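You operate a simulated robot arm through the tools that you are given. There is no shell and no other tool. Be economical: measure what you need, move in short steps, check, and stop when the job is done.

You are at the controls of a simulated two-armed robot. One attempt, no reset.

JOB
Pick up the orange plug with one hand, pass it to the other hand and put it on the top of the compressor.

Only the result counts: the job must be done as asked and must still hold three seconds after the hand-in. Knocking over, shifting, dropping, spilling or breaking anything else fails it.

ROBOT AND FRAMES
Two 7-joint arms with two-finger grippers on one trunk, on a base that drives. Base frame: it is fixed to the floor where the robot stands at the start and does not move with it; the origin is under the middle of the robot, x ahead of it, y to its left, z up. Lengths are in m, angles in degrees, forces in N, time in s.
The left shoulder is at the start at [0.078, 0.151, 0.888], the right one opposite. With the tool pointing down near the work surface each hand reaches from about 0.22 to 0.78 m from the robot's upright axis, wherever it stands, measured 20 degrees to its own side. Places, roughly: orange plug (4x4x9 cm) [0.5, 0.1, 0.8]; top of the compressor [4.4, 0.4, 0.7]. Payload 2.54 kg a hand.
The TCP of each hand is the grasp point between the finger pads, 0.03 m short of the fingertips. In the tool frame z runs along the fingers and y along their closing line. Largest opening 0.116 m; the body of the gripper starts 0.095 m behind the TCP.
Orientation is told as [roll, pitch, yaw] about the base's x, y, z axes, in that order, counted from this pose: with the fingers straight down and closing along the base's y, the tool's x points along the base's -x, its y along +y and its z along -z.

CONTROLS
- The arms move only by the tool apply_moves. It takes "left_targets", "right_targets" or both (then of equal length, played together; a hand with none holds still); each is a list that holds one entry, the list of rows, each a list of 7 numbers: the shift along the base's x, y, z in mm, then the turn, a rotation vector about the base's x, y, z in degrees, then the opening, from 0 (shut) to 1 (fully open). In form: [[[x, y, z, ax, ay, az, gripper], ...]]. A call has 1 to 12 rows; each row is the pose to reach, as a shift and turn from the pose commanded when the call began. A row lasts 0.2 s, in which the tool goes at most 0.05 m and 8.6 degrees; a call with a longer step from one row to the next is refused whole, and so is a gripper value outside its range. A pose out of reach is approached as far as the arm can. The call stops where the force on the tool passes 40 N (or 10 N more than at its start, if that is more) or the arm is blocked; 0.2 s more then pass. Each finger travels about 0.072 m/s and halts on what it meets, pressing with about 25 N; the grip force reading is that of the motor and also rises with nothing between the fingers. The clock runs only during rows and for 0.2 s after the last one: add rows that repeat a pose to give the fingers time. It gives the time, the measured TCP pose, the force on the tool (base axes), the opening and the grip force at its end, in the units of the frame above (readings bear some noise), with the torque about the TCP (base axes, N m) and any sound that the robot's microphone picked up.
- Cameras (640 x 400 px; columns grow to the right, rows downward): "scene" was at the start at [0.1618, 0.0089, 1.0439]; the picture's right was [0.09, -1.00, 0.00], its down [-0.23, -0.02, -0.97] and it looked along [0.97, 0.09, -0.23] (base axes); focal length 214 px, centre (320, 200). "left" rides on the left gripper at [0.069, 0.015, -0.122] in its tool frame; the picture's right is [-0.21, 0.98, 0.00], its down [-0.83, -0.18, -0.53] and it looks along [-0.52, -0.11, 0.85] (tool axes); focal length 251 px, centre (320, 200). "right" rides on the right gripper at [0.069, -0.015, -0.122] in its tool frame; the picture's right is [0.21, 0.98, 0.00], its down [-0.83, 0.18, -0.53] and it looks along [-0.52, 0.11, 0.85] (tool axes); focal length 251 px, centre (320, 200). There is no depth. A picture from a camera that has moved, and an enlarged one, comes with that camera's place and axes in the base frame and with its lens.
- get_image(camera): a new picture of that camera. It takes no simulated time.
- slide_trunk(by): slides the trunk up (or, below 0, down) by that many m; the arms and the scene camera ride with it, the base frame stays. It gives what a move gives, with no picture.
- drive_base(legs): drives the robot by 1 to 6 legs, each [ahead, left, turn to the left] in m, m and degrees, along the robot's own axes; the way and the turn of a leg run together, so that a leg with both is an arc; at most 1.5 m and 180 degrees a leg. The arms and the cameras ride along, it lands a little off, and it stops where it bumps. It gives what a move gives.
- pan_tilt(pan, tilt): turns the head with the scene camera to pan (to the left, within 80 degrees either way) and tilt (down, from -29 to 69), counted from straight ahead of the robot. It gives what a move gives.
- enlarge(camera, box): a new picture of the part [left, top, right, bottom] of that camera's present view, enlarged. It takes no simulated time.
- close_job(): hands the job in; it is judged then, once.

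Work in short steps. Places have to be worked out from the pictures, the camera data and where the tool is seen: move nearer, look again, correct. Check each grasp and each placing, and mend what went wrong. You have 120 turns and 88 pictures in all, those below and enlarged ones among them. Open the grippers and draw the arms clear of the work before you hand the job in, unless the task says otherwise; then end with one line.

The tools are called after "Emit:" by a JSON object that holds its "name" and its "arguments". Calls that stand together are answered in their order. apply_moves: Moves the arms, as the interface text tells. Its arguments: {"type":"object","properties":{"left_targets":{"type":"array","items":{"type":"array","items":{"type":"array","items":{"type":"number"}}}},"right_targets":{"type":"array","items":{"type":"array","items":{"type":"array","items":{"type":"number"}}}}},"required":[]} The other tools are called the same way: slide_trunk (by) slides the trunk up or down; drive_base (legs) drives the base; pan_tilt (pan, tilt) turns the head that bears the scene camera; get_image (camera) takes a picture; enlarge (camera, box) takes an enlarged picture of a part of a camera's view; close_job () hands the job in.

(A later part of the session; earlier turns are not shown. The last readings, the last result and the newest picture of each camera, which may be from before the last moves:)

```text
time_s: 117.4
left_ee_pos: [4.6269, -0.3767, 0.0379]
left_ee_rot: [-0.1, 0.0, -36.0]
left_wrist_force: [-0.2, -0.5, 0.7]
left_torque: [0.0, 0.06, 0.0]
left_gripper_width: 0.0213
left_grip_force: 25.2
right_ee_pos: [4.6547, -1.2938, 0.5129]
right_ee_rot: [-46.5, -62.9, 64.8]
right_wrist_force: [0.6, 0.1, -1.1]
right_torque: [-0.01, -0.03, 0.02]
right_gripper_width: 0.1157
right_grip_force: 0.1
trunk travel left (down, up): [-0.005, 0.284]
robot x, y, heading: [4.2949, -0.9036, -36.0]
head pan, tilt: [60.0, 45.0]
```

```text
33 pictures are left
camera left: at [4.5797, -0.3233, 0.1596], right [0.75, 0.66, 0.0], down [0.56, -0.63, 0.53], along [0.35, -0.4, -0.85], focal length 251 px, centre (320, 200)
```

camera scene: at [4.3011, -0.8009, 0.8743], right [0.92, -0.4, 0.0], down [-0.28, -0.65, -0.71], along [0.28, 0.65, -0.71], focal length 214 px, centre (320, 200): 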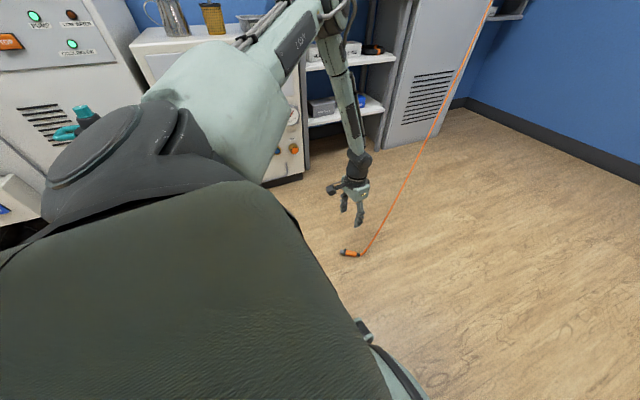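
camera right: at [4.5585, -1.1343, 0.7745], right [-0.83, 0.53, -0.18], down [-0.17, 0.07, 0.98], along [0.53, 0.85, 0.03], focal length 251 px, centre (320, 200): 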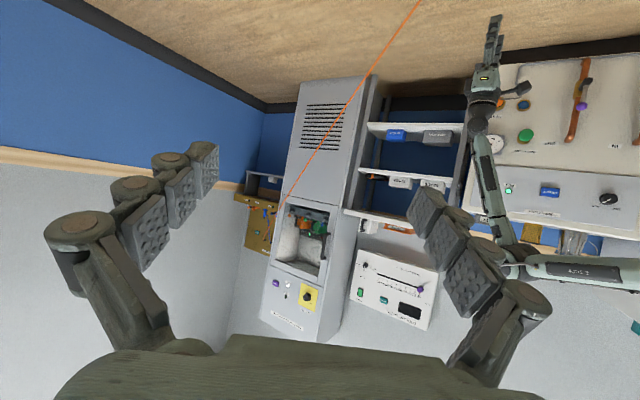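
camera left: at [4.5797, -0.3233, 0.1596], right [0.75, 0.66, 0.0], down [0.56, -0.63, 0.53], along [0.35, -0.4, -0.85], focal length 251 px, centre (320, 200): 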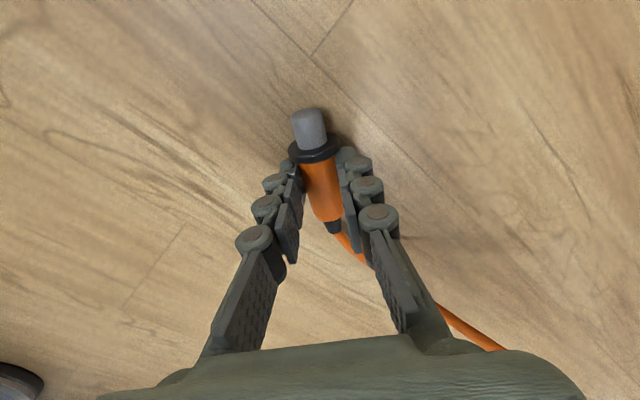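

Held again. Lifting straight up at the side.

Emit:
{"name": "apply_moves", "arguments": {"left_targets": [[[0, 0, 25, 0, 0, 0, 0], [0, 0, 65, 0, 0, 0, 0], [0, 0, 110, 0, 0, 0, 0], [0, 0, 155, 0, 0, 0, 0], [0, 0, 200, 0, 0, 0, 0], [0, 0, 245, 0, 0, 0, 0], [0, 0, 290, 0, 0, 0, 0], [0, 0, 335, 0, 0, 0, 0], [0, 0, 380, 0, 0, 0, 0], [0, 0, 425, 0, 0, 0, 0], [0, 0, 460, 0, 0, 0, 0], [0, 0, 460, 0, 0, 0, 0]]]}}

Emit:
{"name": "slide_trunk", "arguments": {"by": 0.2}}

Emit:
{"name": "get_image", "arguments": {"camera": "left"}}

```text
time_s: 120.0
left_ee_pos: [4.6276, -0.3768, 0.4988]
left_ee_rot: [-0.1, 0.0, -36.1]
left_wrist_force: [0.6, -1.7, -1.3]
left_torque: [-0.02, 0.01, 0.0]
left_gripper_width: 0.0214
left_grip_force: 24.8
right_ee_pos: [4.6552, -1.2933, 0.5138]
right_ee_rot: [-46.6, -62.9, 64.8]
right_wrist_force: [-0.2, -0.7, 0.1]
right_torque: [-0.02, -0.03, 0.01]
right_gripper_width: 0.116
right_grip_force: 0.0
trunk travel left (down, up): [-0.005, 0.284]
robot x, y, heading: [4.2953, -0.9036, -36.4]
head pan, tilt: [60.0, 45.0]
```

```text
time_s: 122.2
left_ee_pos: [4.6278, -0.3758, 0.6971]
left_ee_rot: [-0.1, 0.0, -36.1]
left_wrist_force: [0.2, -0.4, -0.8]
left_torque: [0.01, 0.01, 0.0]
left_gripper_width: 0.0213
left_grip_force: 25.4
right_ee_pos: [4.6555, -1.2937, 0.7132]
right_ee_rot: [-46.5, -62.8, 64.9]
right_wrist_force: [0.6, -0.2, 0.3]
right_torque: [-0.02, -0.04, 0.04]
right_gripper_width: 0.1161
right_grip_force: 0.0
trunk travel left (down, up): [-0.205, 0.084]
robot x, y, heading: [4.2955, -0.9052, -36.3]
head pan, tilt: [60.0, 45.0]
```

```text
32 pictures are left
camera left: at [4.5814, -0.3225, 0.82], right [0.75, 0.66, 0.0], down [0.56, -0.63, 0.53], along [0.35, -0.4, -0.85], focal length 251 px, centre (320, 200)
```

left: 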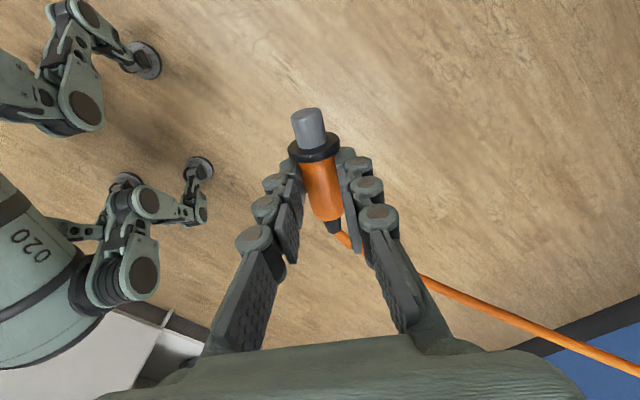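

The plug is held well and clear of the floor. I'll bring the left hand round to the front and unwind the right hand to tool-down beside it, both well separated.

Emit:
{"name": "apply_moves", "arguments": {"left_targets": [[[14, -45, 12, 0, 0, 0, 0], [28, -90, 24, 0, 0, 0, 0], [42, -135, 36, 0, 0, 0, 0], [56, -180, 48, 0, 0, 0, 0], [70, -225, 60, 0, 0, 0, 0], [84, -270, 72, 0, 0, 0, 0], [98, -315, 84, 0, 0, 0, 0], [112, -360, 96, 0, 0, 0, 0], [126, -405, 108, 0, 0, 0, 0], [140, -440, 120, 0, 0, 0, 0]]], "right_targets": [[[-19, -5, 15, -0.25, 8, -2.5, 1], [-38, -10, 30, -0.5, 16, -5, 1], [-57, -15, 45, -0.75, 24, -7.5, 1], [-76, -20, 60, -1, 32, -10, 1], [-95, -25, 75, -1.25, 40, -12.6, 1], [-114, -30, 90, -1.5, 48, -15.1, 1], [-133, -35, 105, -1.8, 56, -17.6, 1], [-152, -40, 120, -2, 64, -20.2, 1], [-171, -45, 135, -2.3, 72, -22.7, 1], [-186, -50, 150, -2.3, 72.2, -22.8, 1]]]}}

Emit:
{"name": "pan_tilt", "arguments": {"pan": 0, "tilt": 35}}

Emit:
{"name": "get_image", "arguments": {"camera": "scene"}}

```text
time_s: 124.6
left_ee_pos: [4.763, -0.7642, 0.6571]
left_ee_rot: [-15.8, -1.1, -7.4]
left_wrist_force: [0.7, 0.6, -1.3]
left_torque: [-0.06, 0.0, -0.02]
left_gripper_width: 0.0211
left_grip_force: 25.2
left hand out of reach, approached as far as the arm can: row 3, 4, 5, 6, 7, 8, 9
right_ee_pos: [4.4689, -1.3422, 0.8637]
right_ee_rot: [0.0, -0.1, 9.0]
right_wrist_force: [-0.1, 0.4, 0.2]
right_torque: [-0.04, -0.02, -0.02]
right_gripper_width: 0.1162
right_grip_force: 0.1
trunk travel left (down, up): [-0.205, 0.084]
robot x, y, heading: [4.2906, -0.9004, -36.1]
head pan, tilt: [60.0, 45.0]
stopped in row 10 (left hand): the arm was blocked; the commanded pose is now the measured one
```

```text
time_s: 125.9
left_ee_pos: [4.764, -0.7644, 0.6553]
left_ee_rot: [-16.0, -1.2, -7.3]
left_wrist_force: [0.3, 0.6, -1.2]
left_torque: [0.03, -0.03, -0.03]
left_gripper_width: 0.0212
left_grip_force: 24.8
right_ee_pos: [4.4702, -1.3428, 0.8635]
right_ee_rot: [0.0, 0.0, 9.1]
right_wrist_force: [0.3, 0.0, 0.0]
right_torque: [0.04, 0.01, -0.02]
right_gripper_width: 0.1159
right_grip_force: 0.1
trunk travel left (down, up): [-0.205, 0.084]
robot x, y, heading: [4.2931, -0.9016, -36.2]
head pan, tilt: [0.0, 35.0]
```

```text
31 pictures are left
camera scene: at [4.4216, -0.9935, 1.0891], right [-0.59, -0.81, 0.0], down [-0.46, 0.34, -0.82], along [0.66, -0.48, -0.57], focal length 214 px, centre (320, 200)
```

scene: 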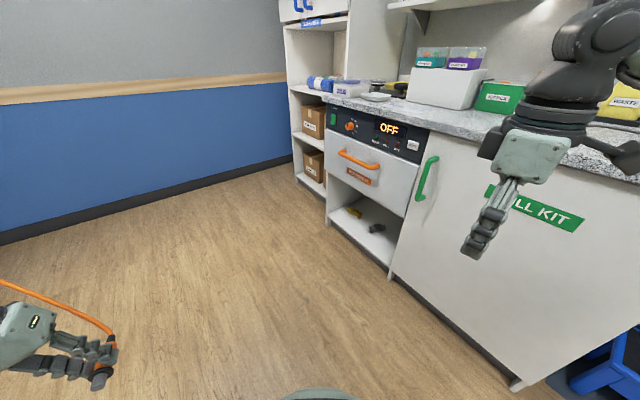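

The left arm got blocked because it was low in front, and the hand tilted a bit, but the plug is still held at 21 mm. I'll raise it first and level it, staying at this spot.

Emit:
{"name": "apply_moves", "arguments": {"left_targets": [[[0, 0, 30, 0, 0, 0, 0], [0, 0, 70, 5, -0.6, 0, 0], [0, 0, 115, 10, -1.2, 0, 0], [0, 0, 160, 16, -2, 0, 0], [0, 0, 205, 16, -2, 0, 0], [0, 0, 250, 16, -2, 0, 0], [0, 0, 280, 16, -2, 0, 0], [0, 0, 280, 16, -2, 0, 0]]]}}

Emit:
{"name": "get_image", "arguments": {"camera": "left"}}

```text
time_s: 127.7
left_ee_pos: [4.7656, -0.7636, 0.9356]
left_ee_rot: [0.3, -1.1, -7.6]
left_wrist_force: [-0.8, 0.4, -0.1]
left_torque: [0.01, -0.01, -0.01]
left_gripper_width: 0.0214
left_grip_force: 24.8
right_ee_pos: [4.4706, -1.3433, 0.8642]
right_ee_rot: [0.1, 0.0, 9.1]
right_wrist_force: [-1.1, -0.2, -0.8]
right_torque: [0.0, -0.02, 0.01]
right_gripper_width: 0.1162
right_grip_force: 0.0
trunk travel left (down, up): [-0.205, 0.084]
robot x, y, heading: [4.2953, -0.9033, -36.1]
head pan, tilt: [0.0, 35.0]
```

```text
30 pictures are left
camera left: at [4.6969, -0.7396, 1.0569], right [0.34, 0.94, 0.01], down [0.78, -0.29, 0.55], along [0.52, -0.18, -0.84], focal length 251 px, centre (320, 200)
```

left: 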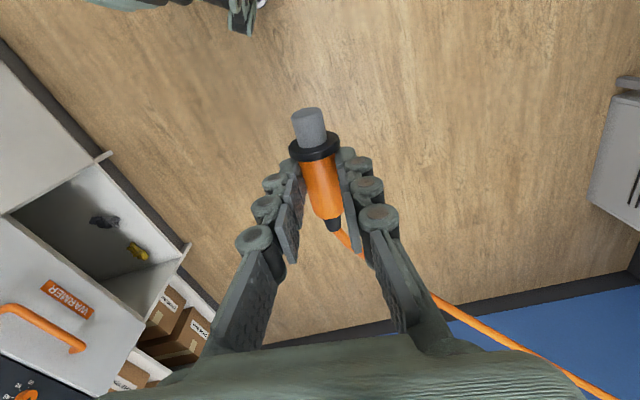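

The grip is intact. I'll turn the robot 60° left, with the hand still pointing roughly along the cord, and pull the right hand back out of the cord's way.

Emit:
{"name": "apply_moves", "arguments": {"right_targets": [[[-40, -20, 0, 0, 0, 0, 1], [-80, -40, 0, 0, 0, 0, 1], [-120, -50, 0, 0, 0, 0, 1], [-130, -50, 0, 0, 0, 0, 1]]]}}

Emit:
{"name": "drive_base", "arguments": {"legs": [[0, 0, 30], [0, 0, 30]]}}

Emit:
{"name": "get_image", "arguments": {"camera": "scene"}}

```text
time_s: 128.7
left_ee_pos: [4.7647, -0.7633, 0.9362]
left_ee_rot: [0.2, -1.0, -7.6]
left_wrist_force: [0.2, 0.3, -0.4]
left_torque: [-0.03, -0.02, 0.0]
left_gripper_width: 0.0213
left_grip_force: 25.0
right_ee_pos: [4.3644, -1.3582, 0.868]
right_ee_rot: [-0.1, 0.0, 9.1]
right_wrist_force: [-0.1, 0.3, 0.6]
right_torque: [-0.04, 0.01, 0.03]
right_gripper_width: 0.1162
right_grip_force: 0.1
right hand out of reach, approached as far as the arm can: row 2, 3, 4
trunk travel left (down, up): [-0.205, 0.084]
robot x, y, heading: [4.2974, -0.9012, -35.9]
head pan, tilt: [0.0, 35.0]
```

```text
time_s: 132.1
left_ee_pos: [4.4117, -0.4256, 0.9361]
left_ee_rot: [0.2, -1.0, 52.1]
left_wrist_force: [-0.3, -0.1, -1.7]
left_torque: [0.03, 0.0, 0.03]
left_gripper_width: 0.0214
left_grip_force: 24.8
right_ee_pos: [4.7247, -1.0725, 0.868]
right_ee_rot: [0.0, 0.0, 68.8]
right_wrist_force: [-0.4, -0.5, 0.4]
right_torque: [-0.01, -0.02, 0.02]
right_gripper_width: 0.1162
right_grip_force: 0.0
trunk travel left (down, up): [-0.205, 0.084]
robot x, y, heading: [4.2971, -0.902, 23.5]
head pan, tilt: [0.0, 35.0]
```

```text
29 pictures are left
camera scene: at [4.4387, -0.839, 1.0892], right [0.4, -0.92, 0.0], down [-0.53, -0.23, -0.82], along [0.75, 0.33, -0.57], focal length 214 px, centre (320, 200)
```

scene: 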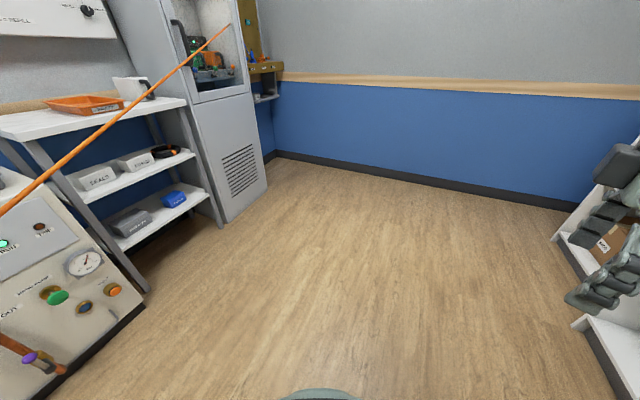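

The cord runs free to its anchor at about (5.6,0.2,1.2), on the grey cabinet's front. I'll bring the left hand to centre-front and yaw it −60° so it points along the cord direction.

Emit:
{"name": "apply_moves", "arguments": {"left_targets": [[[33, -18, 0, 0, 0, -7.5, 0], [66, -36, 0, 0, 0, -15, 0], [99, -54, 0, 0, 0, -22.5, 0], [132, -73, 0, 0, 0, -30, 0], [165, -91, 0, 0, 0, -37.5, 0], [198, -109, 0, 0, 0, -45, 0], [231, -127, 0, 0, 0, -52.5, 0], [265, -146, 0, 0, 0, -60, 0], [265, -146, 0, 0, 0, -60, 0]]]}}

```text
time_s: 134.1
left_ee_pos: [4.6773, -0.5708, 0.9364]
left_ee_rot: [0.3, -1.1, -8.0]
left_wrist_force: [-0.5, -0.6, -1.8]
left_torque: [0.02, 0.0, 0.03]
left_gripper_width: 0.0211
left_grip_force: 24.7
right_ee_pos: [4.7239, -1.0711, 0.8678]
right_ee_rot: [-0.1, -0.1, 68.8]
right_wrist_force: [0.3, 0.3, 0.7]
right_torque: [0.01, 0.03, -0.04]
right_gripper_width: 0.116
right_grip_force: 0.0
trunk travel left (down, up): [-0.205, 0.084]
robot x, y, heading: [4.2977, -0.9029, 23.3]
head pan, tilt: [0.0, 35.0]
```

Reached. Now I'll turn to face the compressor in two steps.

Emit:
{"name": "drive_base", "arguments": {"legs": [[0, 0, 33], [0, 0, 33]]}}

Emit:
{"name": "get_image", "arguments": {"camera": "scene"}}

```text
time_s: 137.8
left_ee_pos: [4.138, -0.4215, 0.9358]
left_ee_rot: [0.2, -1.1, 59.3]
left_wrist_force: [-0.5, -1.2, -1.2]
left_torque: [-0.01, 0.01, 0.01]
left_gripper_width: 0.0215
left_grip_force: 25.0
right_ee_pos: [4.6165, -0.5707, 0.8684]
right_ee_rot: [0.0, 0.0, 136.1]
right_wrist_force: [-0.2, 0.1, -0.3]
right_torque: [0.02, 0.04, 0.03]
right_gripper_width: 0.1162
right_grip_force: 0.2
trunk travel left (down, up): [-0.205, 0.084]
robot x, y, heading: [4.2925, -0.902, 91.0]
head pan, tilt: [0.0, 35.0]
```

```text
28 pictures are left
camera scene: at [4.2934, -0.7453, 1.0891], right [1.0, 0.01, 0.0], down [0.01, -0.57, -0.82], along [-0.01, 0.82, -0.57], focal length 214 px, centre (320, 200)
```

scene: 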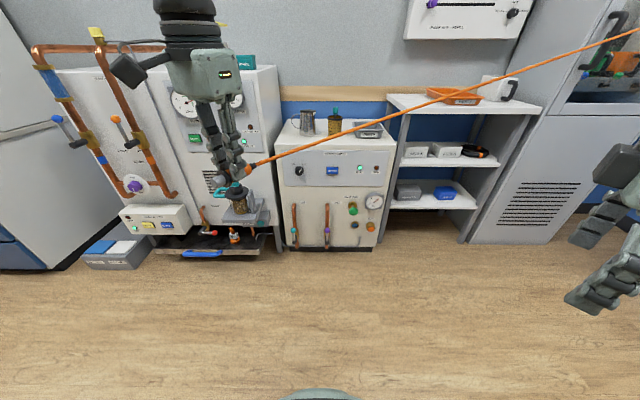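

I'm facing the compressor, with the cord free to the right. Now I'll pitch the left hand forward up to 90° to stand the plug upright with the cord up, moving it toward the middle for the handover.

Emit:
{"name": "apply_moves", "arguments": {"left_targets": [[[20, 5, -3, 7.03, -4.22, 0, 0], [41, 9, -6, 14.06, -8.44, 0, 0], [61, 14, -9, 21.1, -12.7, 0, 0], [82, 19, -12, 28.1, -16.9, 0, 0], [102, 23, -15, 35.1, -21.1, 0, 0], [123, 28, -18, 42.2, -25.3, 0, 0], [143, 33, -21, 49.2, -29.5, 0, 0], [164, 37, -24, 56.2, -33.8, 0, 0], [184, 42, -27, 63.3, -38, 0, 0], [205, 47, -30, 70.3, -42.2, 0, 0], [225, 51, -30, 77, -46.3, 0, 0], [225, 51, -30, 77, -46.3, 0, 0]]]}}

Emit:
{"name": "get_image", "arguments": {"camera": "scene"}}

```text
time_s: 140.4
left_ee_pos: [4.3196, -0.3677, 0.9269]
left_ee_rot: [-157.5, -88.9, -143.3]
left_wrist_force: [0.0, 0.2, -0.9]
left_torque: [-0.03, 0.04, -0.03]
left_gripper_width: 0.0215
left_grip_force: 24.8
left hand out of reach, approached as far as the arm can: row 10, 11, 12
right_ee_pos: [4.6182, -0.5707, 0.8674]
right_ee_rot: [0.1, 0.1, 136.1]
right_wrist_force: [-0.4, 0.5, 0.0]
right_torque: [-0.02, 0.0, -0.01]
right_gripper_width: 0.1159
right_grip_force: 0.0
trunk travel left (down, up): [-0.205, 0.084]
robot x, y, heading: [4.2966, -0.9038, 90.6]
head pan, tilt: [0.0, 35.0]
```

```text
27 pictures are left
camera scene: at [4.2935, -0.7453, 1.0891], right [1.0, 0.01, 0.0], down [0.01, -0.57, -0.82], along [-0.01, 0.82, -0.57], focal length 214 px, centre (320, 200)
```

scene: 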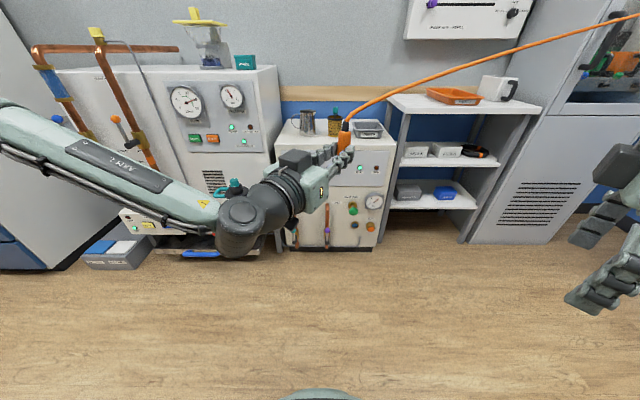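

The plug stands upright in the left hand. I'll take a close look to get its position.

Emit:
{"name": "enlarge", "arguments": {"camera": "scene", "box": [290, 100, 400, 220]}}

Emit:
{"name": "get_image", "arguments": {"camera": "left"}}

```text
3.33 times, centred on (345, 160) of scene
camera zoom: at [4.2935, -0.7453, 1.0891], right [1.0, 0.01, 0.0], down [0.01, -0.57, -0.82], along [-0.01, 0.82, -0.57], focal length 715 px, centre (237, 333)
```

zoom: 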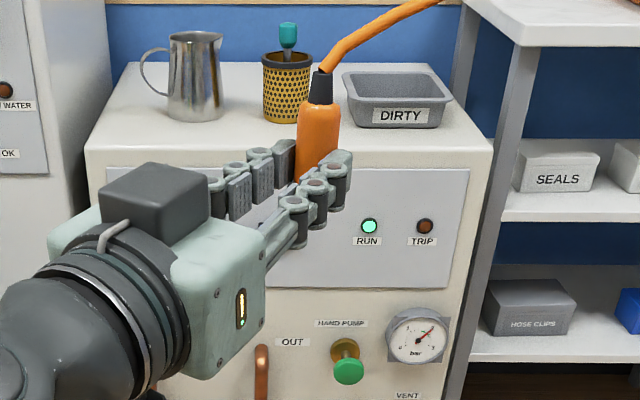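

```text
25 pictures are left
camera left: at [4.2454, -0.4638, 0.8563], right [-0.84, 0.5, 0.21], down [-0.13, -0.56, 0.82], along [0.52, 0.66, 0.54], focal length 251 px, centre (320, 200)
```

left: 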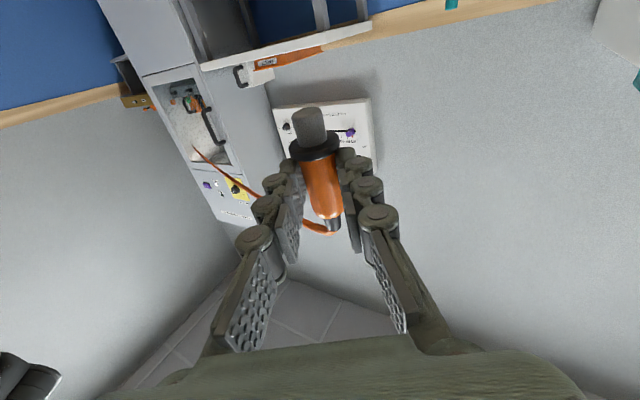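

The plug axis is at about (4.329,-0.352), the orange top at z≈0.965, and the left fingers' upper edge is at ≈0.94. The right hand can't come from above that high relative to its shoulder, so I'll lower the left hand by 110 mm.

Emit:
{"name": "apply_moves", "arguments": {"left_targets": [[[0, 0, -28, 0, 0, 0, 0], [0, 0, -56, 0, 0, 0, 0], [0, 0, -84, 0, 0, 0, 0], [0, 0, -110, 0, 0, 0, 0], [0, 0, -110, 0, 0, 0, 0]]]}}

```text
time_s: 141.6
left_ee_pos: [4.2739, -0.3655, 0.8587]
left_ee_rot: [-155.8, -88.9, -145.1]
left_wrist_force: [-0.1, -0.7, -0.1]
left_torque: [-0.01, 0.0, 0.0]
left_gripper_width: 0.0211
left_grip_force: 25.3
left hand out of reach, approached as far as the arm can: row 1, 2, 3, 4, 5
right_ee_pos: [4.6171, -0.5711, 0.8672]
right_ee_rot: [0.1, -0.1, 136.1]
right_wrist_force: [0.1, -1.2, 0.2]
right_torque: [0.0, 0.03, -0.02]
right_gripper_width: 0.1162
right_grip_force: 0.0
trunk travel left (down, up): [-0.205, 0.084]
robot x, y, heading: [4.2992, -0.9037, 90.9]
head pan, tilt: [0.0, 35.0]
```

The left hand reached its low limit with horizontal fingers. I'll lean it back to a 60° pitch, which lets it go lower. The plug then leans 30° within the plane the right fingers can grip.

Emit:
{"name": "apply_moves", "arguments": {"left_targets": [[[5, 0, 0, -6.4, 3.85, 0, 0], [10, 0, -10, -12.9, 7.7, 0, 0], [15, 0, -25, -19.3, 11.6, 0, 0], [20, -3, -45, -25.7, 15.4, 0, 0], [26, -5, -79, -25.7, 15.4, 0, 0], [26, -5, -79, -25.7, 15.4, 0, 0]]], "right_targets": [[[0, 0, 10, 0, 0, -8.5, 1], [0, 0, 20, 0, 0, -17, 1], [0, 0, 30, 0, 0, -25.5, 1], [0, 0, 40, 0, 0, -34, 1], [0, 0, 50, 0, 0, -42.5, 1], [0, 0, 50, 0, 0, -51, 1]]]}}

```text
time_s: 143.0
left_ee_pos: [4.2916, -0.3692, 0.7855]
left_ee_rot: [-0.6, -60.9, 59.8]
left_wrist_force: [1.0, 0.4, -0.3]
left_torque: [-0.01, -0.01, 0.0]
left_gripper_width: 0.0211
left_grip_force: 25.2
left hand out of reach, approached as far as the arm can: row 5, 6
right_ee_pos: [4.6161, -0.5708, 0.9182]
right_ee_rot: [0.0, 0.0, 84.9]
right_wrist_force: [0.6, -1.0, -0.8]
right_torque: [-0.02, -0.02, 0.02]
right_gripper_width: 0.1157
right_grip_force: 0.1
trunk travel left (down, up): [-0.205, 0.084]
robot x, y, heading: [4.2932, -0.903, 90.9]
head pan, tilt: [0.0, 35.0]
```

Left is at (4.292,-0.369,0.786) with pitch 61° and azimuth 60°, so the right grip pose is (4.306,-0.344,0.822). I'll move the right hand to 9 cm above that with matching yaw.

Emit:
{"name": "apply_moves", "arguments": {"right_targets": [[[-35, 25, 0, 0, 0, -8, 1], [-70, 51, 0, 0, 0, -16, 1], [-105, 77, 0, 0, 0, -25, 1], [-140, 102, 0, 0, 0, -25, 1], [-175, 128, 0, 0, 0, -25, 1], [-210, 154, 0, 0, 0, -25, 1], [-245, 179, 0, 0, 0, -25, 1], [-280, 205, 0, 0, 0, -25, 1], [-310, 227, 0, 0, 0, -25, 1], [-310, 227, 0, 0, 0, -25, 1]]]}}

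Emit:
{"name": "get_image", "arguments": {"camera": "right"}}

Emit:
{"name": "get_image", "arguments": {"camera": "scene"}}

```text
refused: row 3 steps farther than a row can; nothing moved
```

```text
24 pictures are left
camera right: at [4.6276, -0.6403, 1.04], right [-0.99, -0.13, 0.0], down [-0.11, 0.84, 0.53], along [-0.07, 0.53, -0.85], focal length 251 px, centre (320, 200)
```

right: 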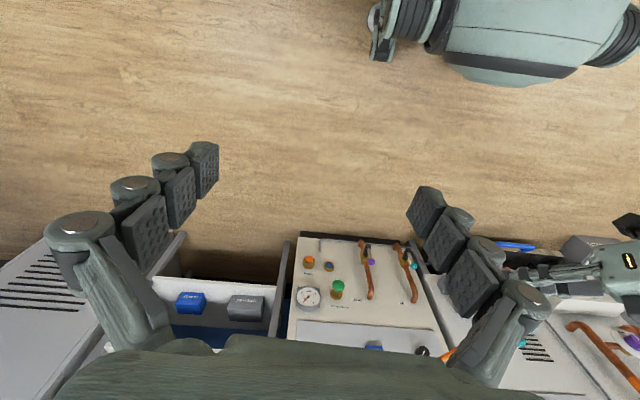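

```text
23 pictures are left
camera scene: at [4.2935, -0.7452, 1.0891], right [1.0, 0.01, 0.0], down [0.01, -0.57, -0.82], along [-0.01, 0.82, -0.57], focal length 214 px, centre (320, 200)
```

scene: 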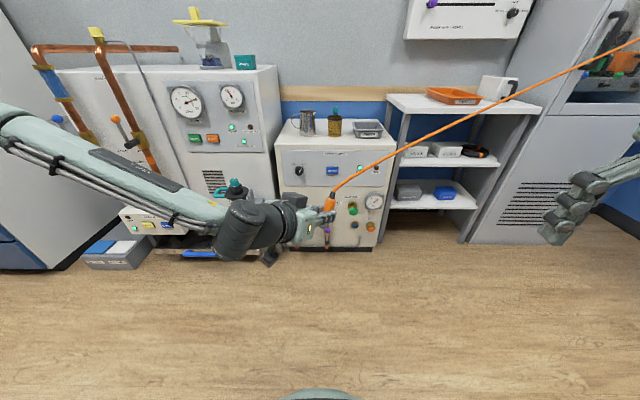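

The row with a 9° turn was too big, so I'll resend with smaller turns.

Emit:
{"name": "apply_moves", "arguments": {"right_targets": [[[-35, 25, 0, 0, 0, -7, 1], [-70, 51, 0, 0, 0, -14, 1], [-105, 77, 0, 0, 0, -21, 1], [-140, 102, 0, 0, 0, -25, 1], [-175, 128, 0, 0, 0, -25, 1], [-210, 154, 0, 0, 0, -25, 1], [-245, 179, 0, 0, 0, -25, 1], [-280, 205, 0, 0, 0, -25, 1], [-310, 227, 0, 0, 0, -25, 1], [-310, 227, 0, 0, 0, -25, 1]]]}}

Emit:
{"name": "get_image", "arguments": {"camera": "right"}}

Emit:
{"name": "enlarge", "arguments": {"camera": "scene", "box": [250, 110, 430, 280]}}

```text
time_s: 145.2
left_ee_pos: [4.293, -0.3701, 0.7866]
left_ee_rot: [-0.6, -60.8, 59.8]
left_wrist_force: [0.0, 0.6, -1.2]
left_torque: [-0.02, -0.02, 0.01]
left_gripper_width: 0.0212
left_grip_force: 24.7
right_ee_pos: [4.3067, -0.3434, 0.9183]
right_ee_rot: [-0.1, -0.1, 60.1]
right_wrist_force: [0.4, 0.7, 0.1]
right_torque: [0.04, 0.02, -0.01]
right_gripper_width: 0.1158
right_grip_force: 0.0
trunk travel left (down, up): [-0.205, 0.084]
robot x, y, heading: [4.2907, -0.9036, 91.1]
head pan, tilt: [0.0, 35.0]
```

```text
22 pictures are left
camera right: at [4.2859, -0.4095, 1.0406], right [-0.95, 0.3, 0.0], down [0.25, 0.81, 0.53], along [0.16, 0.51, -0.84], focal length 251 px, centre (320, 200)
```

right: 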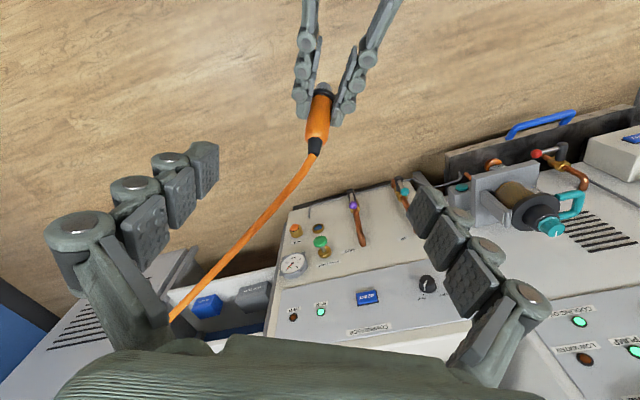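

```text
2.35 times, centred on (340, 195) of scene
camera zoom: at [4.2935, -0.7453, 1.0891], right [1.0, 0.01, 0.0], down [0.01, -0.57, -0.82], along [-0.01, 0.82, -0.57], focal length 505 px, centre (273, 212)
```

zoom: 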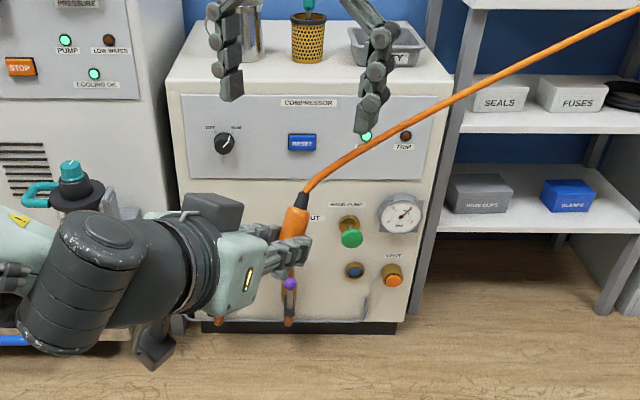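

The geometry checks out: the plug's cord end is seen at (4.314,-0.334), as predicted. I'll descend 95 mm with the fingers half open.

Emit:
{"name": "apply_moves", "arguments": {"right_targets": [[[0, -1, -30, 0, 0, 0, 0.8], [0, -2, -60, 0, 0, 0, 0.65], [0, -2, -80, 0, 0, 0, 0.6], [0, -2, -95, 0, 0, 0, 0.6], [0, -2, -95, 0, 0, 0, 0.6]]]}}

Emit:
{"name": "get_image", "arguments": {"camera": "right"}}

Emit:
{"name": "enlarge", "arguments": {"camera": "scene", "box": [290, 140, 390, 240]}}

```text
time_s: 146.4
left_ee_pos: [4.2923, -0.3697, 0.7861]
left_ee_rot: [-0.6, -60.9, 59.7]
left_wrist_force: [0.2, 0.6, -0.8]
left_torque: [0.0, 0.0, 0.01]
left_gripper_width: 0.0212
left_grip_force: 24.9
right_ee_pos: [4.3069, -0.346, 0.823]
right_ee_rot: [-0.1, 0.1, 60.0]
right_wrist_force: [0.1, 0.2, 0.3]
right_torque: [0.06, -0.02, 0.02]
right_gripper_width: 0.0696
right_grip_force: 0.1
trunk travel left (down, up): [-0.205, 0.084]
robot x, y, heading: [4.295, -0.8992, 90.9]
head pan, tilt: [0.0, 35.0]
```

```text
20 pictures are left
camera right: at [4.2866, -0.4121, 0.9447], right [-0.95, 0.3, 0.0], down [0.25, 0.81, 0.53], along [0.16, 0.51, -0.85], focal length 251 px, centre (320, 200)
```

right: 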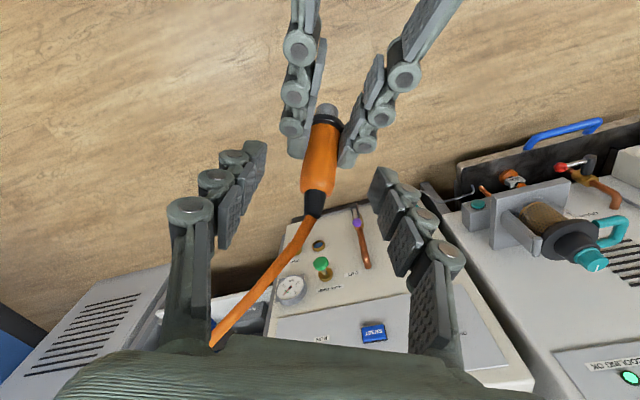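

```text
4.00 times, centred on (340, 190) of scene
camera zoom: at [4.2935, -0.7453, 1.0892], right [1.0, 0.01, 0.0], down [0.01, -0.57, -0.82], along [-0.01, 0.82, -0.57], focal length 858 px, centre (240, 240)
```

zoom: 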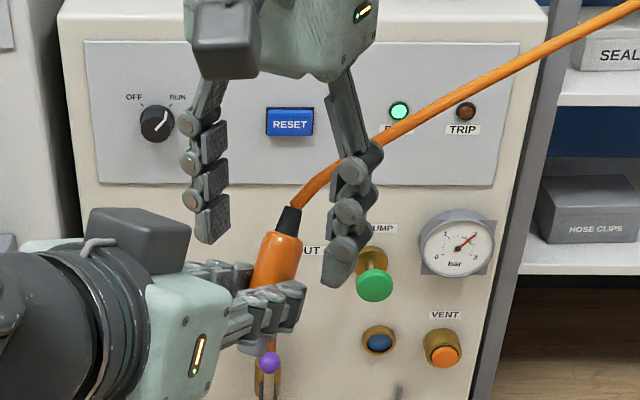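

The right fingertips flank the upper orange part, just above the left fingers, and the cord passes clear in front. Closing the right hand.

Emit:
{"name": "apply_moves", "arguments": {"right_targets": [[[0, 0, 0, 0, 0, 0, 0], [0, 0, 0, 0, 0, 0, 0], [0, 0, 0, 0, 0, 0, 0], [0, 0, 0, 0, 0, 0, 0], [0, 0, 0, 0, 0, 0, 0]]]}}

Emit:
{"name": "get_image", "arguments": {"camera": "right"}}

```text
time_s: 147.6
left_ee_pos: [4.2931, -0.3708, 0.7862]
left_ee_rot: [-0.6, -61.0, 59.7]
left_wrist_force: [0.1, -1.2, 0.8]
left_torque: [0.03, -0.04, -0.04]
left_gripper_width: 0.0214
left_grip_force: 24.7
right_ee_pos: [4.3068, -0.3449, 0.8235]
right_ee_rot: [0.1, 0.0, 60.2]
right_wrist_force: [-1.4, 1.0, 0.4]
right_torque: [0.03, 0.04, 0.03]
right_gripper_width: 0.0211
right_grip_force: 25.4
trunk travel left (down, up): [-0.205, 0.084]
robot x, y, heading: [4.2966, -0.8997, 90.6]
head pan, tilt: [0.0, 35.0]
```

```text
18 pictures are left
camera right: at [4.2866, -0.412, 0.945], right [-0.95, 0.3, 0.0], down [0.25, 0.81, 0.53], along [0.16, 0.51, -0.85], focal length 251 px, centre (320, 200)
```

right: 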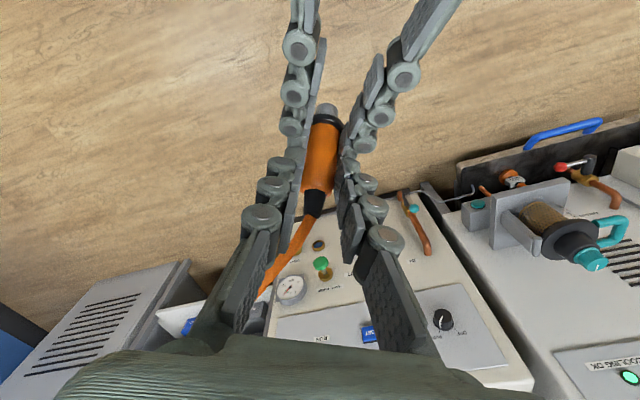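

Both grips are solid with no side load. I'll open the left hand and withdraw it straight back.

Emit:
{"name": "apply_moves", "arguments": {"left_targets": [[[0, 0, 0, 0, 0, 0, 0.3], [0, 0, 0, 0, 0, 0, 0.6], [0, 0, 0, 0, 0, 0, 0.6], [-10, -17, 3, 0, 0, 0, 0.6], [-27, -45, 5, 0, 0, 0, 0.6], [-50, -78, 5, 0, 0, 0, 0.6], [-80, -105, 5, 0, 0, 0, 0.6], [-115, -125, 5, 0, 0, 0, 0.6]]]}}

Emit:
{"name": "get_image", "arguments": {"camera": "scene"}}

```text
time_s: 149.4
left_ee_pos: [4.1754, -0.4173, 0.7599]
left_ee_rot: [-0.6, -61.0, 59.9]
left_wrist_force: [-0.2, -0.1, -0.2]
left_torque: [0.03, 0.03, 0.03]
left_gripper_width: 0.0699
left_grip_force: 0.0
left hand out of reach, approached as far as the arm can: row 6, 7, 8
right_ee_pos: [4.3059, -0.3457, 0.8234]
right_ee_rot: [0.0, 0.1, 60.2]
right_wrist_force: [0.4, -1.2, 0.8]
right_torque: [0.04, -0.02, 0.0]
right_gripper_width: 0.0212
right_grip_force: 24.8
trunk travel left (down, up): [-0.205, 0.084]
robot x, y, heading: [4.2916, -0.9054, 90.5]
head pan, tilt: [0.0, 35.0]
```

```text
17 pictures are left
camera scene: at [4.293, -0.7456, 1.0893], right [1.0, 0.01, 0.0], down [0.01, -0.57, -0.82], along [-0.01, 0.82, -0.57], focal length 214 px, centre (320, 200)
```

scene: 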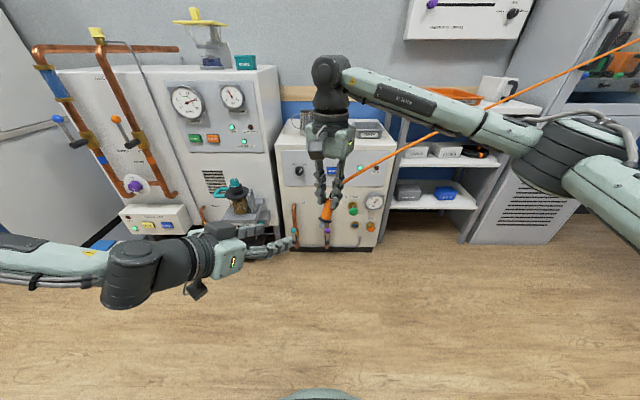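

The plug is now in the right hand alone. I'll pitch the right hand 30° forward to bring the plug upright, pull the left arm away and raise the trunk for clearance.

Emit:
{"name": "apply_moves", "arguments": {"right_targets": [[[0, 0, 5, 6.5, -3.75, 0, 0], [0, 0, 10, 13, -7.5, 0, 0], [0, 0, 15, 19.5, -11.25, 0, 0], [0, 0, 20, 26, -15, 0, 0], [0, 0, 20, 26, -15, 0, 0]]], "left_targets": [[[-20, -20, 10, 0, 0, 0, 0.6], [-40, -40, 20, 0, 0, 0, 0.6], [-60, -60, 30, 0, 0, 0, 0.6], [-80, -70, 40, 0, 0, 0, 0.6], [-80, -70, 40, 0, 0, 0, 0.6]]]}}

Emit:
{"name": "slide_trunk", "arguments": {"by": 0.08}}

Emit:
{"name": "apply_moves", "arguments": {"right_targets": [[[5, 0, 0, 0, 0, -7.5, 0], [10, 0, 0, 0, 0, -15, 0], [15, 0, 0, 0, 0, -22.5, 0], [20, 0, 0, 0, 0, -30, 0], [20, 0, 0, 0, 0, -30, 0]]]}}

Emit:
{"name": "get_image", "arguments": {"camera": "scene"}}

```text
time_s: 150.6
left_ee_pos: [4.0643, -0.4397, 0.7883]
left_ee_rot: [-0.7, -60.9, 59.9]
left_wrist_force: [-0.2, -0.1, 1.1]
left_torque: [-0.01, 0.05, 0.05]
left_gripper_width: 0.0697
left_grip_force: 0.1
left hand out of reach, approached as far as the arm can: row 1, 2, 3, 4, 5
right_ee_pos: [4.3071, -0.3458, 0.8435]
right_ee_rot: [0.1, -30.2, 60.0]
right_wrist_force: [1.0, 0.2, 0.1]
right_torque: [-0.04, 0.0, -0.01]
right_gripper_width: 0.0211
right_grip_force: 25.4
trunk travel left (down, up): [-0.205, 0.084]
robot x, y, heading: [4.2942, -0.9008, 90.7]
head pan, tilt: [0.0, 35.0]
```

```text
time_s: 151.8
left_ee_pos: [4.0644, -0.4383, 0.8677]
left_ee_rot: [-0.6, -60.9, 60.0]
left_wrist_force: [0.3, -0.2, 0.2]
left_torque: [0.02, 0.0, 0.03]
left_gripper_width: 0.0697
left_grip_force: 0.0
right_ee_pos: [4.3064, -0.3464, 0.9224]
right_ee_rot: [-0.1, -29.9, 60.0]
right_wrist_force: [-0.3, 0.1, -0.5]
right_torque: [-0.04, -0.01, -0.01]
right_gripper_width: 0.0213
right_grip_force: 25.5
trunk travel left (down, up): [-0.285, 0.004]
robot x, y, heading: [4.2951, -0.9017, 90.9]
head pan, tilt: [0.0, 35.0]
```

```text
time_s: 153.0
left_ee_pos: [4.0628, -0.4398, 0.8675]
left_ee_rot: [-0.7, -61.0, 59.8]
left_wrist_force: [0.1, 0.4, 0.0]
left_torque: [0.0, -0.01, 0.0]
left_gripper_width: 0.0696
left_grip_force: 0.2
right_ee_pos: [4.3259, -0.3446, 0.9225]
right_ee_rot: [0.0, -29.9, 30.0]
right_wrist_force: [0.3, -0.1, -1.6]
right_torque: [0.0, 0.01, -0.01]
right_gripper_width: 0.021
right_grip_force: 25.2
trunk travel left (down, up): [-0.285, 0.004]
robot x, y, heading: [4.2928, -0.9024, 90.8]
head pan, tilt: [0.0, 35.0]
```

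```text
16 pictures are left
camera scene: at [4.2935, -0.7453, 1.1692], right [1.0, 0.01, 0.0], down [0.01, -0.57, -0.82], along [-0.01, 0.82, -0.57], focal length 214 px, centre (320, 200)
```

scene: 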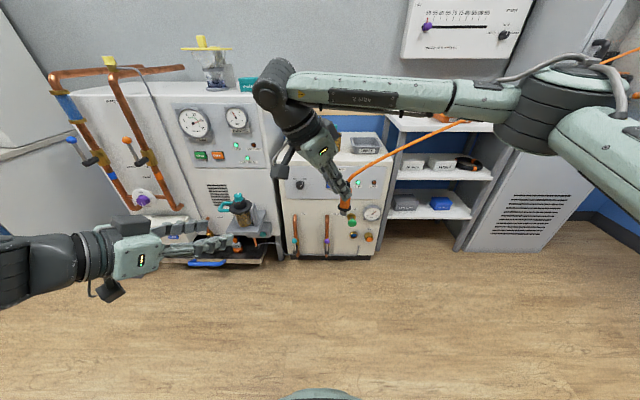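

The plug is upright in the right hand, with the cord leading away freely to the right. I'll tuck the left hand back before driving in.

Emit:
{"name": "apply_moves", "arguments": {"left_targets": [[[-10, -15, 15, -7, 4, 0, 0.6], [-20, -30, 30, -14, 8, 0, 0.6], [-30, -50, 45, -21, 12, 0, 0.6], [-40, -70, 60, -28, 16, 0, 0.6], [-50, -90, 75, -35, 20, 0, 0.6], [-60, -110, 90, -42, 24, 0, 0.6], [-70, -130, 100, -49, 28, 0, 0.6], [-80, -150, 110, -52, 30, 0, 0.6], [-80, -150, 110, -52, 30, 0, 0.6]]]}}

Emit:
{"name": "enlarge", "arguments": {"camera": "scene", "box": [270, 120, 400, 270]}}

```text
time_s: 155.0
left_ee_pos: [3.9823, -0.589, 0.9778]
left_ee_rot: [-0.7, -0.9, 59.8]
left_wrist_force: [0.5, 0.6, 0.2]
left_torque: [0.02, 0.01, 0.01]
left_gripper_width: 0.0693
left_grip_force: 0.1
left hand out of reach, approached as far as the arm can: row 1, 2, 3
right_ee_pos: [4.3274, -0.3449, 0.9227]
right_ee_rot: [0.1, -29.9, 30.2]
right_wrist_force: [-0.2, 0.7, -0.2]
right_torque: [0.01, 0.03, -0.02]
right_gripper_width: 0.0214
right_grip_force: 25.2
trunk travel left (down, up): [-0.285, 0.004]
robot x, y, heading: [4.2955, -0.9009, 90.4]
head pan, tilt: [0.0, 35.0]
```

```text
2.67 times, centred on (335, 195) of scene
camera zoom: at [4.2935, -0.7451, 1.1691], right [1.0, 0.01, 0.0], down [0.01, -0.57, -0.82], along [-0.01, 0.82, -0.57], focal length 572 px, centre (280, 213)
```

zoom: 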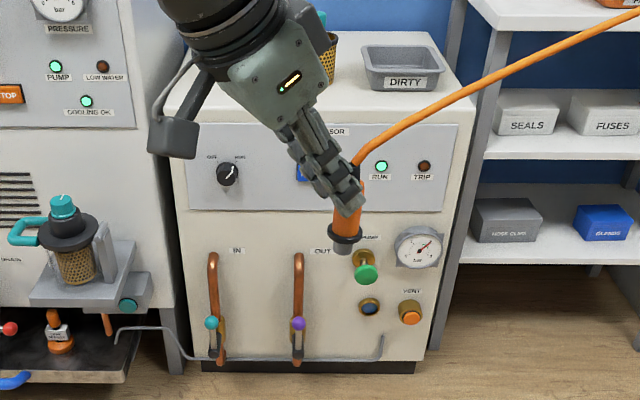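

The plug is upright, tip at z≈0.843. The top's free strip runs along y≈0.27 to 0.38. I'll drive ahead 0.53 m and right 0.08 m, stopping with the plug still in front of the edge.

Emit:
{"name": "drive_base", "arguments": {"legs": [[0.28, -0.08, 0], [0.25, 0, 0]]}}

Emit:
{"name": "get_image", "arguments": {"camera": "scene"}}

Emit:
{"name": "get_image", "arguments": {"camera": "right"}}

```text
time_s: 158.4
left_ee_pos: [4.0528, -0.0464, 0.9768]
left_ee_rot: [-0.8, -0.9, 60.1]
left_wrist_force: [-0.1, 0.8, 0.2]
left_torque: [-0.04, -0.03, 0.02]
left_gripper_width: 0.0695
left_grip_force: 0.2
right_ee_pos: [4.395, 0.1951, 0.9234]
right_ee_rot: [0.0, -30.0, 30.4]
right_wrist_force: [0.0, -0.3, -0.1]
right_torque: [-0.01, 0.01, 0.01]
right_gripper_width: 0.0211
right_grip_force: 25.4
trunk travel left (down, up): [-0.285, 0.004]
robot x, y, heading: [4.3643, -0.3623, 90.9]
head pan, tilt: [0.0, 35.0]
```

```text
14 pictures are left
camera scene: at [4.3632, -0.2031, 1.169], right [1.0, 0.02, 0.0], down [0.01, -0.57, -0.82], along [-0.01, 0.82, -0.57], focal length 214 px, centre (320, 200)
```

scene: 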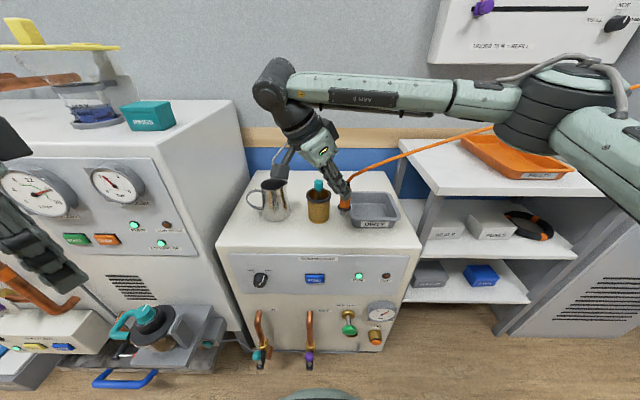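

```text
13 pictures are left
camera right: at [4.3005, 0.1239, 0.9938], right [-0.65, 0.75, -0.11], down [0.3, 0.38, 0.88], along [0.7, 0.54, -0.47], focal length 251 px, centre (320, 200)
```

right: 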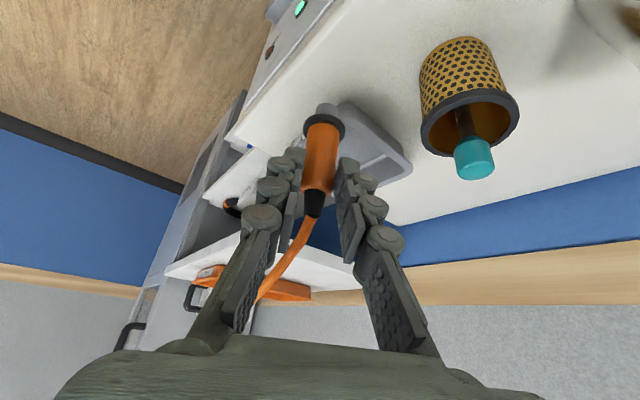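

Refined from this view: front edge y≈0.227, pot front at about (4.35,0.33), tray's near corner at about (4.46,0.28). The best free spot for the plug is (4.40,0.275). I'll move over it and descend to about 3 cm above the surface.

Emit:
{"name": "apply_moves", "arguments": {"right_targets": [[[-2, 37, 0, 0, 0, 0, 0], [-5, 74, 0, 0, 0, 0, 0], [-5, 74, -40, 0, 0, 0, 0], [-5, 74, -75, 0, 0, 0, 0], [-5, 74, -110, 0, 0, 0, 0], [-5, 74, -110, 0, 0, 0, 0]]]}}

Emit:
{"name": "enlarge", "arguments": {"camera": "scene", "box": [270, 160, 420, 270]}}

Emit:
{"name": "get_image", "arguments": {"camera": "right"}}

```text
time_s: 159.8
left_ee_pos: [4.0529, -0.0496, 0.9797]
left_ee_rot: [-0.7, -1.0, 60.1]
left_wrist_force: [-0.4, 0.0, 0.1]
left_torque: [-0.02, 0.0, 0.0]
left_gripper_width: 0.0696
left_grip_force: 0.1
right_ee_pos: [4.3883, 0.2707, 0.8151]
right_ee_rot: [0.3, -30.2, 30.1]
right_wrist_force: [0.1, -0.7, 18.9]
right_torque: [0.18, -0.42, 0.0]
right_gripper_width: 0.0219
right_grip_force: 25.3
trunk travel left (down, up): [-0.285, 0.004]
robot x, y, heading: [4.3657, -0.3592, 90.8]
head pan, tilt: [0.0, 35.0]
```

```text
3.64 times, centred on (345, 215) of scene
camera zoom: at [4.3631, -0.2052, 1.1697], right [1.0, 0.02, 0.0], down [0.01, -0.57, -0.82], along [-0.01, 0.82, -0.57], focal length 780 px, centre (229, 146)
```

zoom: 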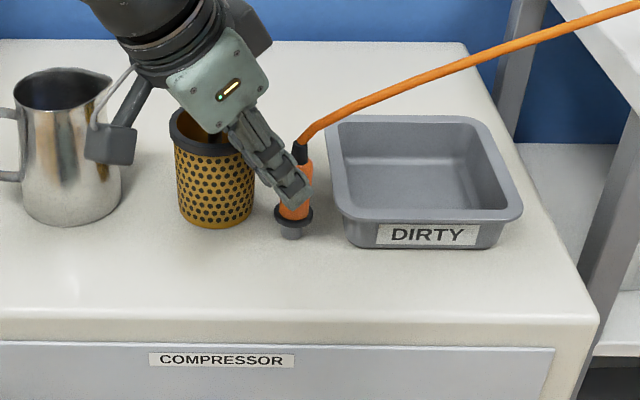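

```text
11 pictures are left
camera right: at [4.2928, 0.1974, 0.8861], right [-0.65, 0.75, -0.1], down [0.3, 0.38, 0.88], along [0.7, 0.54, -0.47], focal length 251 px, centre (320, 200)
```

right: 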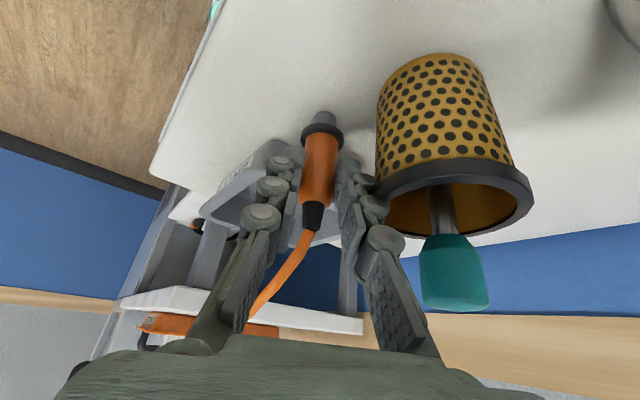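

It touched down early: force 19 N at TCP z 0.815, so the top is at z≈0.734. The plug now sits between pot and tray, too tight to open the fingers. I'll lift 20 mm, pull 45 mm toward me to the open strip, and stop just above the surface.

Emit:
{"name": "apply_moves", "arguments": {"right_targets": [[[0, 0, 12, 0, 0, 0, 0], [0, 0, 25, 0, 0, 0, 0], [0, -22, 25, 0, 0, 0, 0], [0, -45, 25, 0, 0, 0, 0], [0, -45, 25, 0, 0, 0, 0]]]}}

Emit:
{"name": "enlarge", "arguments": {"camera": "scene", "box": [270, 160, 420, 270]}}

```text
time_s: 161.0
left_ee_pos: [4.0523, -0.0473, 0.9781]
left_ee_rot: [-0.7, -0.9, 60.2]
left_wrist_force: [-0.1, -0.7, 0.7]
left_torque: [-0.02, 0.0, -0.04]
left_gripper_width: 0.0697
left_grip_force: 0.1
right_ee_pos: [4.3902, 0.2248, 0.8377]
right_ee_rot: [0.0, -30.0, 30.2]
right_wrist_force: [0.6, 0.3, -0.8]
right_torque: [0.01, 0.0, -0.01]
right_gripper_width: 0.0215
right_grip_force: 24.8
trunk travel left (down, up): [-0.285, 0.004]
robot x, y, heading: [4.3627, -0.3605, 91.0]
head pan, tilt: [0.0, 35.0]
```

```text
3.64 times, centred on (345, 215) of scene
camera zoom: at [4.3632, -0.2036, 1.1691], right [1.0, 0.02, 0.0], down [0.01, -0.57, -0.82], along [-0.01, 0.82, -0.57], focal length 780 px, centre (229, 146)
```

zoom: 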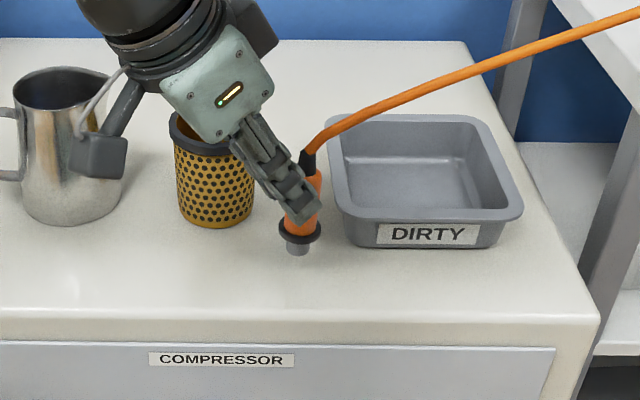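

It would land about 3 cm from the front edge, so I'll shift back 13 mm and lower to just touching.

Emit:
{"name": "apply_moves", "arguments": {"right_targets": [[[0, 13, 0, 0, 0, 0, 0], [0, 13, -10, 0, 0, 0, 0], [0, 13, -19, 0, 0, 0, 0], [0, 13, -21, 0, 0, 0, 0], [0, 13, -22, 0, 0, 0, 0]]]}}

Emit:
{"name": "enlarge", "arguments": {"camera": "scene", "box": [300, 180, 390, 260]}}

```text
time_s: 162.2
left_ee_pos: [4.0522, -0.0492, 0.9769]
left_ee_rot: [-0.7, -0.9, 60.2]
left_wrist_force: [-0.3, 0.3, -0.2]
left_torque: [0.04, 0.0, 0.03]
left_gripper_width: 0.0697
left_grip_force: 0.0
right_ee_pos: [4.3903, 0.2387, 0.8177]
right_ee_rot: [-0.2, -30.0, 30.3]
right_wrist_force: [0.3, -0.2, -0.4]
right_torque: [0.01, 0.02, 0.01]
right_gripper_width: 0.0215
right_grip_force: 25.2
trunk travel left (down, up): [-0.285, 0.004]
robot x, y, heading: [4.3631, -0.3629, 90.8]
head pan, tilt: [0.0, 35.0]
```

```text
5.00 times, centred on (345, 220) of scene
camera zoom: at [4.3632, -0.2037, 1.1691], right [1.0, 0.02, 0.0], down [0.01, -0.57, -0.82], along [-0.01, 0.82, -0.57], focal length 1072 px, centre (195, 100)
```

zoom: 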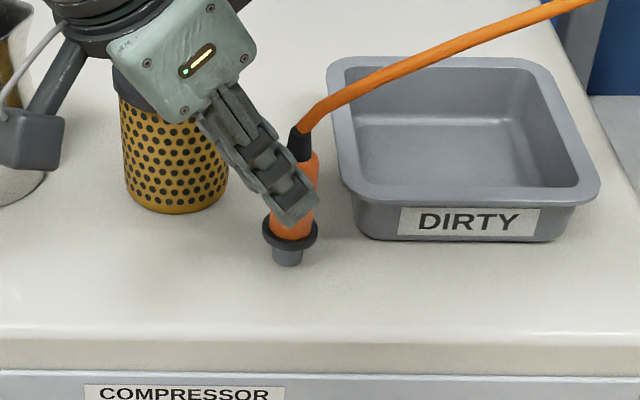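

Almost touching. I'll lower a few millimetres more until a light contact.

Emit:
{"name": "apply_moves", "arguments": {"right_targets": [[[0, 0, -1, 0, 0, 0, 0], [0, 0, -2, 0, 0, 0, 0], [0, 0, -3, 0, 0, 0, 0], [0, 0, -3, 0, 0, 0, 0]]]}}

```text
time_s: 163.2
left_ee_pos: [4.0535, -0.0493, 0.9791]
left_ee_rot: [-0.7, -0.9, 60.1]
left_wrist_force: [0.4, 0.1, -0.3]
left_torque: [-0.05, 0.03, 0.0]
left_gripper_width: 0.0695
left_grip_force: 0.0
right_ee_pos: [4.391, 0.2375, 0.815]
right_ee_rot: [0.2, -30.2, 30.1]
right_wrist_force: [0.1, 0.1, 15.1]
right_torque: [0.11, -0.33, 0.0]
right_gripper_width: 0.0215
right_grip_force: 24.8
trunk travel left (down, up): [-0.285, 0.004]
robot x, y, heading: [4.3645, -0.3606, 91.0]
head pan, tilt: [0.0, 35.0]
```

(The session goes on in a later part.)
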